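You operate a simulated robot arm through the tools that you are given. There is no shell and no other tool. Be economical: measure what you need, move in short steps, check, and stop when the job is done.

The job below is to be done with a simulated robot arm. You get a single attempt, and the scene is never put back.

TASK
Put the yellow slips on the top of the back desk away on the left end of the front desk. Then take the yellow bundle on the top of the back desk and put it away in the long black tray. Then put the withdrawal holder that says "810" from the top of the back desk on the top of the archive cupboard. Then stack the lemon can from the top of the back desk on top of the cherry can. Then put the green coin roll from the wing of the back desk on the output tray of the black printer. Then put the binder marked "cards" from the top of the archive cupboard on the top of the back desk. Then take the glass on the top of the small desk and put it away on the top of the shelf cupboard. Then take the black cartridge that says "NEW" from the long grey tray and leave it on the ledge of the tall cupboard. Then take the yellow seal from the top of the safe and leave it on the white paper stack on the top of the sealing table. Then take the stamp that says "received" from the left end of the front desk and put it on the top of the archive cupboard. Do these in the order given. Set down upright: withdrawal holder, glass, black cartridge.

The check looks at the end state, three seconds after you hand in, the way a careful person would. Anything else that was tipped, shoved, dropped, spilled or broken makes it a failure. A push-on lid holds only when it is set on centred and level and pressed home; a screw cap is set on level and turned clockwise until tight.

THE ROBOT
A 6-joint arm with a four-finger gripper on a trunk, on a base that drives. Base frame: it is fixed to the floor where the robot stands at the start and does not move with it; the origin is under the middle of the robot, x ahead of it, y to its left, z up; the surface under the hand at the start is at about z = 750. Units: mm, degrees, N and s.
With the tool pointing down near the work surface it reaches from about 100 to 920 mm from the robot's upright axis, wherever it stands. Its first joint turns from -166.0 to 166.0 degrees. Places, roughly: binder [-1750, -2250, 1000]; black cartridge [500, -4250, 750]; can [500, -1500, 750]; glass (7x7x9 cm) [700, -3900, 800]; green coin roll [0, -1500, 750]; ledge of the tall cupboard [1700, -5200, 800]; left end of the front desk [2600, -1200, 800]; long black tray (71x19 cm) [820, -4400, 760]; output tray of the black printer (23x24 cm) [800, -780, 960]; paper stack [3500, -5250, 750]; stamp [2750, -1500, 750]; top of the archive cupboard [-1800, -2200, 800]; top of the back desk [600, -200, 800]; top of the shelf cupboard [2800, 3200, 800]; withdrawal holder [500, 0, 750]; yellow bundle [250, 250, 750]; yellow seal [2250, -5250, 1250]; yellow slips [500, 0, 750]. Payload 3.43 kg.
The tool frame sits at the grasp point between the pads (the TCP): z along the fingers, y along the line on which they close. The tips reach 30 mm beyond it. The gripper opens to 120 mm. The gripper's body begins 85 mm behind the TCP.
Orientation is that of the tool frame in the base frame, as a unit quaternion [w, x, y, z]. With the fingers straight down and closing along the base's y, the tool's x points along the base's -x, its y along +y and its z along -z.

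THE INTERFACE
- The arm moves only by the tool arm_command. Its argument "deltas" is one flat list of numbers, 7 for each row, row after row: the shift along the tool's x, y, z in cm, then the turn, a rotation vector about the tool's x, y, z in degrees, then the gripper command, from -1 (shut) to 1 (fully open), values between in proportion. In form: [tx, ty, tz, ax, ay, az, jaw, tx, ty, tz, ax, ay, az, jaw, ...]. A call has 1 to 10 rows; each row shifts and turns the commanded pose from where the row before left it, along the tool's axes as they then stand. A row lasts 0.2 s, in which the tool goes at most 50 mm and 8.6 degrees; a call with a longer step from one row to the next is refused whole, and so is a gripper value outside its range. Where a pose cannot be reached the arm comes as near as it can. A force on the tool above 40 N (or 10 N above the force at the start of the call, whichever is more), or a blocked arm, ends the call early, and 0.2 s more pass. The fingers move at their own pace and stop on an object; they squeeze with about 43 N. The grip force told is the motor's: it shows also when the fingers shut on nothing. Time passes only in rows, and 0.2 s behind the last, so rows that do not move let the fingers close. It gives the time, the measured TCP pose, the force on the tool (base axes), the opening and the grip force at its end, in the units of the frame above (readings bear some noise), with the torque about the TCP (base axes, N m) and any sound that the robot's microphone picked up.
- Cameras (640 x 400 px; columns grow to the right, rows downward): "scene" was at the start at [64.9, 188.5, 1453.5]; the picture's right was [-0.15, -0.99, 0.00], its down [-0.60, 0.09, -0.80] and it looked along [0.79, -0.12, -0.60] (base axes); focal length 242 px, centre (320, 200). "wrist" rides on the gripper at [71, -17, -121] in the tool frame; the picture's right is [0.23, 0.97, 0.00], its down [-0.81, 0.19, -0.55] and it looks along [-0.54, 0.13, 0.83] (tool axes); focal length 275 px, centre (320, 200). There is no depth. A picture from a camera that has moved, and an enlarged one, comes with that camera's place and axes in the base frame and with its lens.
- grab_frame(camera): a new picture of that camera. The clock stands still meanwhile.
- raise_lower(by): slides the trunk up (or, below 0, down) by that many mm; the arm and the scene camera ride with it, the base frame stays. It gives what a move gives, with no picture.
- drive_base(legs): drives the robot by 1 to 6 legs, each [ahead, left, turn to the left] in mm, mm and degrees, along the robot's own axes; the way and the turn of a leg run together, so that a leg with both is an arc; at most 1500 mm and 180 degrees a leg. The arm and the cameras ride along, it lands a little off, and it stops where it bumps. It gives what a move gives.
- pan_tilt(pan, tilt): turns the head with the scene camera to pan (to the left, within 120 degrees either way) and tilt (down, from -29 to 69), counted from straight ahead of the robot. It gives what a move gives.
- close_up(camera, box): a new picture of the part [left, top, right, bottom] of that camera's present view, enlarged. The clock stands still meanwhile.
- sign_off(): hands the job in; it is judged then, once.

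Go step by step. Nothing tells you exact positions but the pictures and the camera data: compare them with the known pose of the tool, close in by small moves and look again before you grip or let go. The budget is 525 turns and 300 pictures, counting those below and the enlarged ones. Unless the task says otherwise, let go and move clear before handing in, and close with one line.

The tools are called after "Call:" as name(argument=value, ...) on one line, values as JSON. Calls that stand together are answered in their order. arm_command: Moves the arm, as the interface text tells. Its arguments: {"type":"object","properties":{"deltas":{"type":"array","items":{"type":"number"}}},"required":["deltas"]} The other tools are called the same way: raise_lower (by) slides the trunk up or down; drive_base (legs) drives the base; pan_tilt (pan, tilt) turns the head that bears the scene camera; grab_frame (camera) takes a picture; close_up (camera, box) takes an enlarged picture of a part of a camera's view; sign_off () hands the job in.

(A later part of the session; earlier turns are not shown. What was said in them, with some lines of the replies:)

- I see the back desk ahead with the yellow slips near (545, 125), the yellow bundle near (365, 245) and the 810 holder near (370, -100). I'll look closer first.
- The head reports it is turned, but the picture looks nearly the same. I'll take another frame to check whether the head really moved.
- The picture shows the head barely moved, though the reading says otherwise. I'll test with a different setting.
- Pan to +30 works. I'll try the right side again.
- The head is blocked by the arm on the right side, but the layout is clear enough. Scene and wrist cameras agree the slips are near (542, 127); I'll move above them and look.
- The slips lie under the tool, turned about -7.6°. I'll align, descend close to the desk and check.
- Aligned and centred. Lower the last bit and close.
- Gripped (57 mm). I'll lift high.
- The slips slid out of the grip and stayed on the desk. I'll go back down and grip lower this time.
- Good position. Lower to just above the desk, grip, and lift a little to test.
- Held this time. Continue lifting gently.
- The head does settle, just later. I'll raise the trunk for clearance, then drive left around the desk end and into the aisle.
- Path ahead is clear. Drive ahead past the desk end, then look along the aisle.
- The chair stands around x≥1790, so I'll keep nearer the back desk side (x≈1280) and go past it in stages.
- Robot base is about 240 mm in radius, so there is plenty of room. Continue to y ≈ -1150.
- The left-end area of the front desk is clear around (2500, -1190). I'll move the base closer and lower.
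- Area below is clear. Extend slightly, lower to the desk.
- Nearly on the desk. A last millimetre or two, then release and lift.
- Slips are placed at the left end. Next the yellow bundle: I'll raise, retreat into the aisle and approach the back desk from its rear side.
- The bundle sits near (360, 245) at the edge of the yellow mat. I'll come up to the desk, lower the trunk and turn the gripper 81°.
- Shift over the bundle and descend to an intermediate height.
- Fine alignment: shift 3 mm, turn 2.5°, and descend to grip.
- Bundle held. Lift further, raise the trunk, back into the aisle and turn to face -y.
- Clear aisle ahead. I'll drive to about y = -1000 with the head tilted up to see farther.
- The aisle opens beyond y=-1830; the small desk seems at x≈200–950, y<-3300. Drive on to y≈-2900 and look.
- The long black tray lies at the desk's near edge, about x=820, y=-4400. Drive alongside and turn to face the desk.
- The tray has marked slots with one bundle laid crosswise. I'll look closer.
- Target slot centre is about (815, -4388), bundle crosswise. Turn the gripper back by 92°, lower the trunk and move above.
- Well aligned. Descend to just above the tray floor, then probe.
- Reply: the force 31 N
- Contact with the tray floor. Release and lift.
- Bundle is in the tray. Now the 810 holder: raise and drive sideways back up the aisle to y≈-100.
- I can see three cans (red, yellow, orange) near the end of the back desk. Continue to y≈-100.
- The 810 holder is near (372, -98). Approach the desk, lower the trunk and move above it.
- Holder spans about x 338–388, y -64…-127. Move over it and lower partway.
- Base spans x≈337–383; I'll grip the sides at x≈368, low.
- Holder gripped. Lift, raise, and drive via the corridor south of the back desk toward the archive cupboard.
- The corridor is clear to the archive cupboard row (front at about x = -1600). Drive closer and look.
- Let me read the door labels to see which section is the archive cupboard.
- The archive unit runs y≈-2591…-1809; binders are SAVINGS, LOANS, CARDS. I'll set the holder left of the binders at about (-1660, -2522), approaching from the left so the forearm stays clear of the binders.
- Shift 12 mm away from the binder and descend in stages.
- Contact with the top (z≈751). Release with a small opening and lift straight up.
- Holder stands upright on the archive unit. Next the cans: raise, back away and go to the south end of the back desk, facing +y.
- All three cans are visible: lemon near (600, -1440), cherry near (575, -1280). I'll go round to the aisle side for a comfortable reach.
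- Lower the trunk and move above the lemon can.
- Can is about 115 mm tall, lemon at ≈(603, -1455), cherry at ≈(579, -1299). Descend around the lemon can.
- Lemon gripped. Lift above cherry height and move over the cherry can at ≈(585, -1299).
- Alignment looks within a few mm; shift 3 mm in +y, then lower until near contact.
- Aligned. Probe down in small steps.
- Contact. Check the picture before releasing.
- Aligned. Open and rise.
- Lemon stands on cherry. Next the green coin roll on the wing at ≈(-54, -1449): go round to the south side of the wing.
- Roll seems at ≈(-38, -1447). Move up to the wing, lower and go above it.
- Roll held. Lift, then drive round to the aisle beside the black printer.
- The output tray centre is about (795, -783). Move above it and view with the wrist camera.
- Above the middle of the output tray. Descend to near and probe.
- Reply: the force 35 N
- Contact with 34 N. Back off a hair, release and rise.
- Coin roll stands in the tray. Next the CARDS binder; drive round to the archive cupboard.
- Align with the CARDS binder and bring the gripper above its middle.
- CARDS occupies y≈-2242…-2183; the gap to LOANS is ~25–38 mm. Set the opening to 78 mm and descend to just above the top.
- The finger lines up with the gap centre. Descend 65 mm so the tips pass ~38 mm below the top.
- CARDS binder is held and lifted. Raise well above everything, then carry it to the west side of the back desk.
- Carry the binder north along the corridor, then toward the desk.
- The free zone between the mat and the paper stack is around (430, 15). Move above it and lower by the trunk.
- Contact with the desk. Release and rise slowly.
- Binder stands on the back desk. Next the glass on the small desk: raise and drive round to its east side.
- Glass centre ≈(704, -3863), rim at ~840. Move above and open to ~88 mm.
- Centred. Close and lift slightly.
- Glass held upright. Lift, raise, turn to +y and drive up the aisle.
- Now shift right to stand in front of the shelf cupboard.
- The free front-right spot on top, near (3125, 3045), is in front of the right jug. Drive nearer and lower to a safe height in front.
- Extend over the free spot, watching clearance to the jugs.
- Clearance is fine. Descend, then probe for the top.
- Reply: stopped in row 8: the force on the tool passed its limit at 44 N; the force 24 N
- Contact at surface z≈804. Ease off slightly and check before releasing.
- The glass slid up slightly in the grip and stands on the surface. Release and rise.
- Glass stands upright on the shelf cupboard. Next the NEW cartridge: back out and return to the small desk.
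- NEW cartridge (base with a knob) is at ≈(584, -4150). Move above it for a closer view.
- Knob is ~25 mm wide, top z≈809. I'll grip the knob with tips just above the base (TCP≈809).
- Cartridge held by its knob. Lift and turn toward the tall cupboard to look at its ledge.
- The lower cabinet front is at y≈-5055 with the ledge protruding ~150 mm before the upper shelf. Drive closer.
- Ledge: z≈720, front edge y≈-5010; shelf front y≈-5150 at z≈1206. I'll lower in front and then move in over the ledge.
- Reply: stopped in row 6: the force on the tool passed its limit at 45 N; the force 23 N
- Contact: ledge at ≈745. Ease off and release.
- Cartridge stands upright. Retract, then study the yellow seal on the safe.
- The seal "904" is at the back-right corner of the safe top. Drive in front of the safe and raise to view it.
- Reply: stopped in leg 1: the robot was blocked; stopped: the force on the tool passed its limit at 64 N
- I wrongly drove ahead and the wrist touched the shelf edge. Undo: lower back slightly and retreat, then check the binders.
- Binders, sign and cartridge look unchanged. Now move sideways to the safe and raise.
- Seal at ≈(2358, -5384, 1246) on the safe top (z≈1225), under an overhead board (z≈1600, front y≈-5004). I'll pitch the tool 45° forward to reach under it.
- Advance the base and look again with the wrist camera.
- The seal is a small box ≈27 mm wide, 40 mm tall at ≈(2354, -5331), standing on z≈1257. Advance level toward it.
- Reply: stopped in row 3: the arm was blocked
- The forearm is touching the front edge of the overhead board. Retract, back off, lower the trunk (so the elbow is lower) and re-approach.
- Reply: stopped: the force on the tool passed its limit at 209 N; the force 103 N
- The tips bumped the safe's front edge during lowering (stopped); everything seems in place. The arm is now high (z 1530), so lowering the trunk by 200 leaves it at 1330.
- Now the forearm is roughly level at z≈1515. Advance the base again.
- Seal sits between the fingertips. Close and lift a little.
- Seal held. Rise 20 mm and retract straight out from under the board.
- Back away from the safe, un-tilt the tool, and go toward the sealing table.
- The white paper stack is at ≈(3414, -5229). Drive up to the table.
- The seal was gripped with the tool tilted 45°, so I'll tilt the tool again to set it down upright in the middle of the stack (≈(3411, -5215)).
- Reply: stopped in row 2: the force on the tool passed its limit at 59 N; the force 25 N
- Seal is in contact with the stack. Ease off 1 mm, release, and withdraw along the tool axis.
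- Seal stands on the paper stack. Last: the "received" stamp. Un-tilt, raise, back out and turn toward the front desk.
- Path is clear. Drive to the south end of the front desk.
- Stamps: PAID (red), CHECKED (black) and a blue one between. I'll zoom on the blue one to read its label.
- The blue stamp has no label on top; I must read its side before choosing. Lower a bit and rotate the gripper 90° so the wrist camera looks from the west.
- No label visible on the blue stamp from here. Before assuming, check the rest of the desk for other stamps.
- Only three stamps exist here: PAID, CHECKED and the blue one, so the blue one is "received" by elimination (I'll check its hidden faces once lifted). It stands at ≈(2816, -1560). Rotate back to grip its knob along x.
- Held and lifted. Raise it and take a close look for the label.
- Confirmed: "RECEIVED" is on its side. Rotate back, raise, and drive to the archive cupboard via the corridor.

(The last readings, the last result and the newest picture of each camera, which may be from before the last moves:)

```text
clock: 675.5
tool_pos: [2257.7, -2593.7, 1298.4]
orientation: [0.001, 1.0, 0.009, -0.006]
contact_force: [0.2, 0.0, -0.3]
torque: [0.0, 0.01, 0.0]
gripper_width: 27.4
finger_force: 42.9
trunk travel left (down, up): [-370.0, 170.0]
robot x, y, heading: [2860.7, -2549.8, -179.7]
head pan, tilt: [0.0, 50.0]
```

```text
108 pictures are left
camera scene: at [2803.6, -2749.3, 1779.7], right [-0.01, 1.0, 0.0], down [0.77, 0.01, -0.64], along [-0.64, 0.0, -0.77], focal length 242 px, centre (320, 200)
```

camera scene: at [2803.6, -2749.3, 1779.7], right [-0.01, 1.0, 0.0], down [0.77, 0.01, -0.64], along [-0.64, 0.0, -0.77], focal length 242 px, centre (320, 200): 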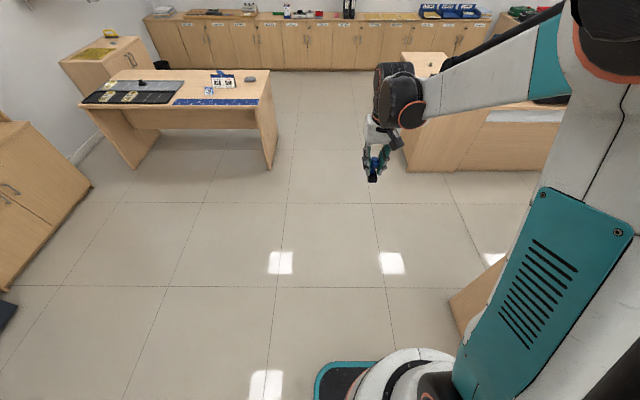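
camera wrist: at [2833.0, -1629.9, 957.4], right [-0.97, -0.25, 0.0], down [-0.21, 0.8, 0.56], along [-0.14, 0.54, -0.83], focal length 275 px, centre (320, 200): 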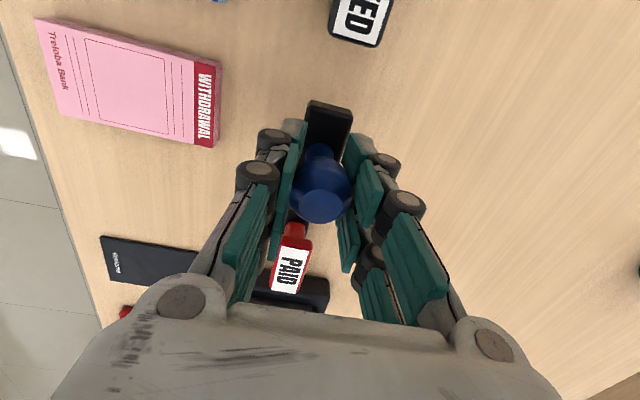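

Call:
drive_base(legs=[[1300, 0, -0.3], [1300, 0, 0], [1200, 0, 0]])

Call:
grab_frame(camera="scene")

```text
clock: 694.0
tool_pos: [-1566.1, -2606.5, 1298.3]
orientation: [-0.001, 1.0, 0.003, -0.005]
contact_force: [-0.3, -0.2, -0.7]
torque: [0.02, -0.03, 0.01]
gripper_width: 27.7
finger_force: 42.8
trunk travel left (down, up): [-370.0, 170.0]
robot x, y, heading: [-959.3, -2568.5, 179.7]
head pan, tilt: [0.0, 50.0]
```

```text
107 pictures are left
camera scene: at [-1022.1, -2768.2, 1779.7], right [0.0, 1.0, 0.0], down [0.77, 0.0, -0.64], along [-0.64, 0.0, -0.77], focal length 242 px, centre (320, 200)
```

scene: 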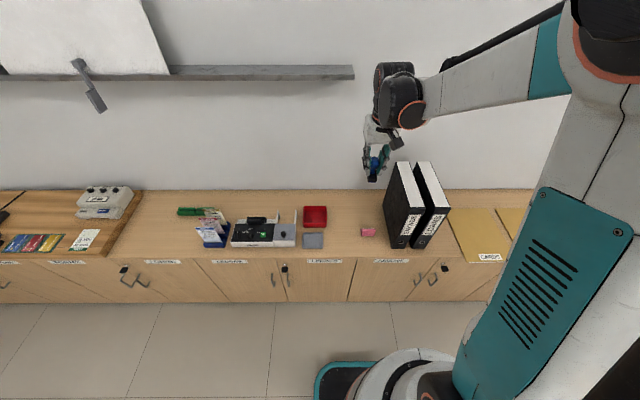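

Shift right so that the gripper is over the vacated binder spot.

Call:
drive_base(legs=[[0, -440, 0.3]])

Call:
grab_frame(camera="scene")

Call:
grab_frame(camera="wrist")

```text
clock: 696.7
tool_pos: [-1565.0, -2171.4, 1297.5]
orientation: [0.0, 1.0, 0.005, -0.005]
contact_force: [0.2, 0.8, 0.1]
torque: [-0.04, -0.02, 0.02]
gripper_width: 27.8
finger_force: 42.9
trunk travel left (down, up): [-370.0, 170.0]
robot x, y, heading: [-959.0, -2130.2, 179.7]
head pan, tilt: [0.0, 50.0]
```

```text
106 pictures are left
camera scene: at [-1020.0, -2329.8, 1779.9], right [0.0, 1.0, 0.0], down [0.77, 0.0, -0.64], along [-0.64, 0.0, -0.77], focal length 242 px, centre (320, 200)
```

scene: 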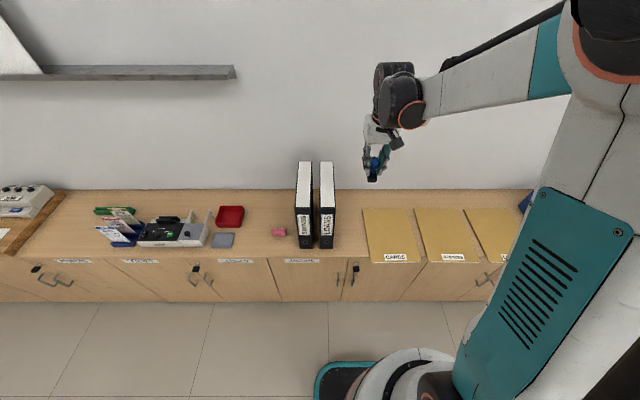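

```text
105 pictures are left
camera wrist: at [-1492.5, -2153.9, 1417.5], right [0.24, -0.97, 0.0], down [-0.8, -0.2, 0.56], along [-0.55, -0.13, -0.83], focal length 275 px, centre (320, 200)
```

wrist: 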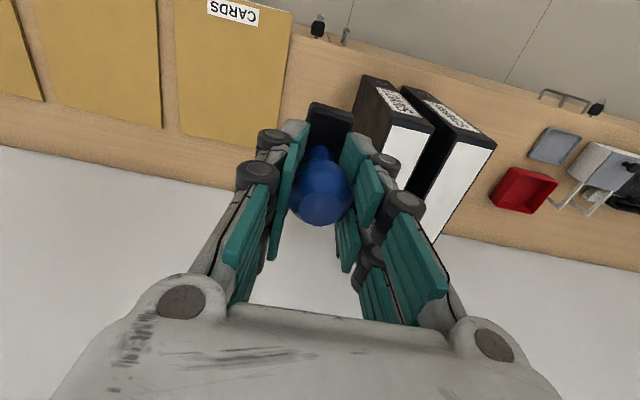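

The free gap is y≈-2268…-2100; I'll set the stamp at ≈(-1620, -2172). Lower.

Call:
arm_command(deltas=[-3, 0, 0, 0, 0, 0, -1, -2.5, 0, 0, 0, 0, 0, -1])

Call:
raise_lower(by=-300)

Call:
grab_frame(camera="wrist")

Call:
grab_frame(camera="scene")

```text
clock: 697.3
tool_pos: [-1620.8, -2171.6, 1298.7]
orientation: [0.0, 1.0, 0.005, -0.005]
contact_force: [0.9, 0.1, -0.8]
torque: [0.0, -0.03, -0.01]
gripper_width: 27.9
finger_force: 42.9
trunk travel left (down, up): [-370.0, 170.0]
robot x, y, heading: [-961.5, -2132.8, 179.9]
head pan, tilt: [0.0, 50.0]
```

```text
clock: 700.3
tool_pos: [-1620.5, -2171.7, 998.4]
orientation: [0.0, 1.0, 0.005, -0.006]
contact_force: [-0.3, 0.2, -0.7]
torque: [0.0, 0.02, -0.01]
gripper_width: 27.8
finger_force: 43.0
trunk travel left (down, up): [-70.0, 470.0]
robot x, y, heading: [-964.8, -2138.0, 179.8]
head pan, tilt: [0.0, 50.0]
```

```text
104 pictures are left
camera wrist: at [-1547.6, -2155.0, 1118.4], right [0.24, -0.97, 0.0], down [-0.8, -0.2, 0.56], along [-0.55, -0.13, -0.83], focal length 275 px, centre (320, 200)
```

wrist: 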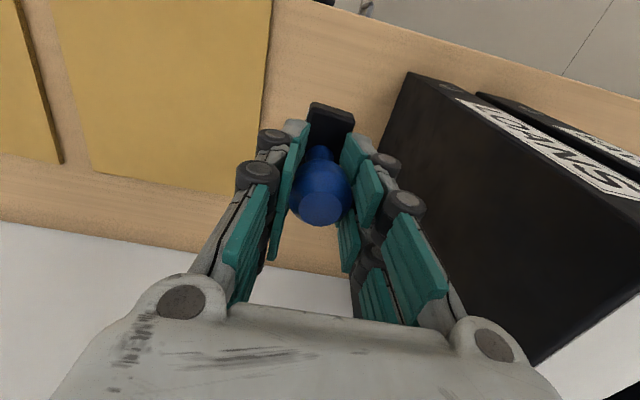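

```text
103 pictures are left
camera scene: at [-1019.9, -2330.9, 1479.8], right [0.0, 1.0, 0.0], down [0.77, 0.0, -0.64], along [-0.64, 0.0, -0.77], focal length 242 px, centre (320, 200)
```

scene: 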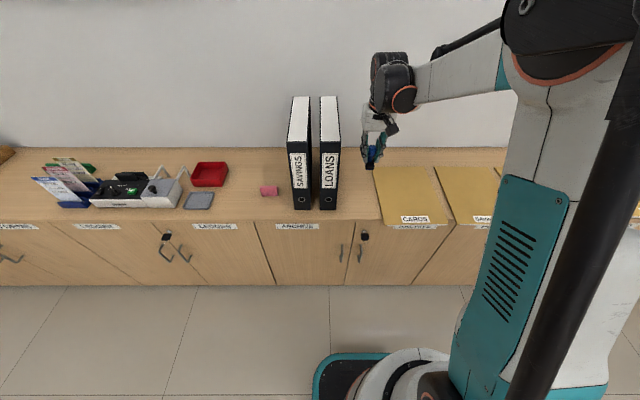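

Call:
arm_command(deltas=[0, 0, 3.6, 0, 0, 0, -1, 0, 0, 3.6, 0, 0, 0, -1, 0, 0, 3.6, 0, 0, 0, -1, 0, 0, 3.6, 0, 0, 0, -1, 0, 0, 3, 0, 0, 0, -1])

Call:
grab_frame(camera="wrist")

Call:
close_up(camera="scene", box=[280, 80, 460, 230])

```text
clock: 701.5
tool_pos: [-1621.5, -2171.7, 825.8]
orientation: [0.001, 1.0, 0.006, -0.005]
contact_force: [-0.7, 0.0, -0.6]
torque: [-0.04, -0.01, 0.0]
gripper_width: 27.7
finger_force: 43.5
trunk travel left (down, up): [-70.0, 470.0]
robot x, y, heading: [-960.5, -2135.3, 179.8]
head pan, tilt: [0.0, 50.0]
```

```text
102 pictures are left
camera wrist: at [-1549.0, -2154.3, 944.6], right [0.24, -0.97, 0.0], down [-0.8, -0.2, 0.56], along [-0.55, -0.13, -0.83], focal length 275 px, centre (320, 200)
```

wrist: 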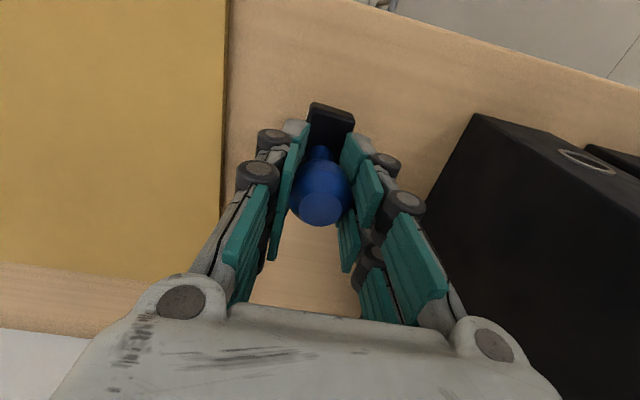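

```text
2.67 times, centred on (370, 155) of scene
camera zoom: at [-1020.1, -2331.0, 1479.7], right [0.0, 1.0, 0.0], down [0.77, 0.0, -0.64], along [-0.64, 0.0, -0.77], focal length 646 px, centre (187, 320)
```

zoom: 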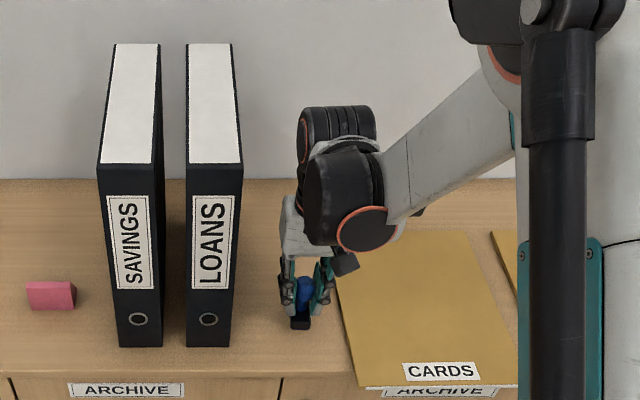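

Call:
arm_command(deltas=[0, 0, 0.5, 0, 0, 0, -1, 0, 0, 0.4, 0, 0, 0, -1, 0, 0, 0.3, 0, 0, 0, -1, 0, 0, 0.2, 0, 0, 0, -1, 0, 0, 0.2, 0, 0, 0, -1, 0, 0, 0.2, 0, 0, 0, -1])

```text
clock: 702.9
tool_pos: [-1621.3, -2171.8, 806.4]
orientation: [0.0, 1.0, 0.006, -0.005]
contact_force: [0.3, 0.6, -0.8]
torque: [-0.06, 0.05, 0.0]
gripper_width: 27.6
finger_force: 42.9
trunk travel left (down, up): [-70.0, 470.0]
robot x, y, heading: [-962.7, -2129.1, 179.9]
head pan, tilt: [0.0, 50.0]
```

Call:
arm_command(deltas=[0, 0, 0.15, 0, 0, 0, -1, 0, 0, 0.15, 0, 0, 0, -1])

```text
clock: 703.5
tool_pos: [-1621.8, -2171.6, 804.9]
orientation: [0.0, 1.0, 0.005, -0.006]
contact_force: [-4.0, 1.5, 22.7]
torque: [0.04, -0.07, 0.08]
gripper_width: 27.7
finger_force: 42.9
trunk travel left (down, up): [-70.0, 470.0]
robot x, y, heading: [-963.7, -2132.2, 179.9]
head pan, tilt: [0.0, 50.0]
```

Contact. Release and rise straight up.

Call:
arm_command(deltas=[0, 0, -0.1, 0, 0, 0, -1, 0, 0, 0, 0, 0, 0, -0.2, 0, 0, 0, 0, 0, 0, 0, 0, 0, 0, 0, 0, 0, 0, 0, 0, -2, 0, 0, 0, 0, 0, 0, -4, 0, 0, 0, 0, 0, 0, -4.5, 0, 0, 0, 0, 0, 0, -4.5, 0, 0, 0, 0, 0, 0, -4.5, 0, 0, 0, 0, 0, 0, -4.5, 0, 0, 0, 0])

Call:
raise_lower(by=200)

Call:
drive_base(legs=[[-300, 0, 0]])

Call:
grab_frame(camera="scene")

```text
clock: 705.7
tool_pos: [-1620.9, -2171.7, 1045.0]
orientation: [0.0, 1.0, 0.006, -0.005]
contact_force: [-0.6, -0.1, -0.1]
torque: [0.0, -0.01, -0.02]
gripper_width: 60.3
finger_force: 0.1
trunk travel left (down, up): [-70.0, 470.0]
robot x, y, heading: [-967.9, -2134.6, 180.0]
head pan, tilt: [0.0, 50.0]
```

```text
clock: 707.8
tool_pos: [-1619.9, -2171.7, 1245.2]
orientation: [0.0, 1.0, 0.005, -0.006]
contact_force: [0.3, -0.9, 0.4]
torque: [0.03, 0.0, 0.02]
gripper_width: 59.6
finger_force: 0.1
trunk travel left (down, up): [-270.0, 270.0]
robot x, y, heading: [-965.0, -2131.3, 180.0]
head pan, tilt: [0.0, 50.0]
```

```text
clock: 709.9
tool_pos: [-1317.1, -2171.4, 1244.6]
orientation: [0.0, 1.0, 0.005, -0.005]
contact_force: [0.5, 0.4, 0.4]
torque: [0.02, 0.03, 0.01]
gripper_width: 60.0
finger_force: 0.0
trunk travel left (down, up): [-270.0, 270.0]
robot x, y, heading: [-660.0, -2130.5, 180.0]
head pan, tilt: [0.0, 50.0]
```

```text
100 pictures are left
camera scene: at [-717.2, -2331.0, 1679.8], right [0.0, 1.0, 0.0], down [0.77, 0.0, -0.64], along [-0.64, 0.0, -0.77], focal length 242 px, centre (320, 200)
```

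scene: 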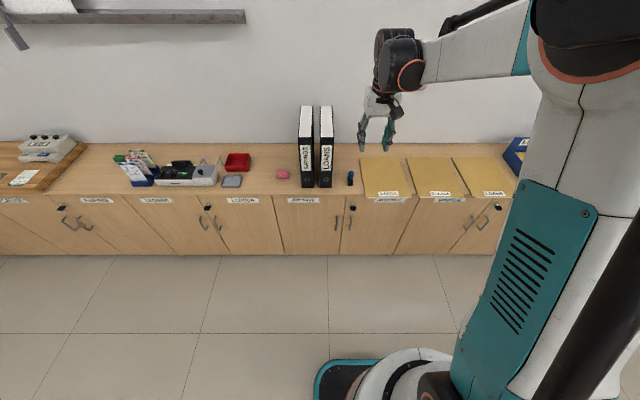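

Call:
close_up(camera="scene", box=[260, 140, 400, 210])

```text
4.57 times, centred on (330, 175) of scene
camera zoom: at [-717.2, -2331.0, 1679.8], right [0.0, 1.0, 0.0], down [0.77, 0.0, -0.64], along [-0.64, 0.0, -0.77], focal length 1107 px, centre (274, 314)
```

zoom: 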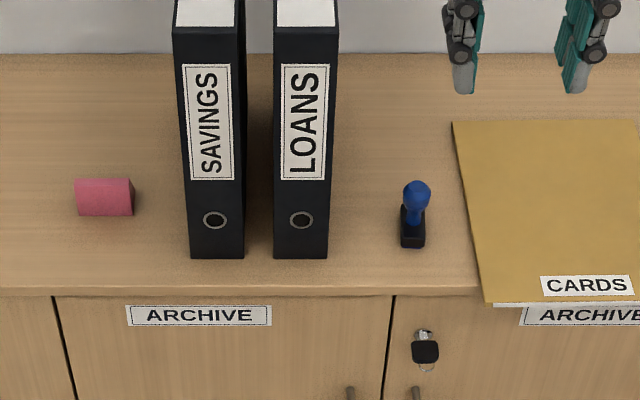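

The stamp and the 810 holder both stand on the archive cupboard, and all ten items are placed. The gripper is clear, so I'm handing in.

Call:
sign_off()

```text
The job is handed in.
```

All ten moves were done in the order given and the job is handed in; along the way the arm bumped a shelf edge of the tall cupboard, the overhead board above the safe and the safe's front top edge, but I saw nothing shifted in the pictures afterwards.
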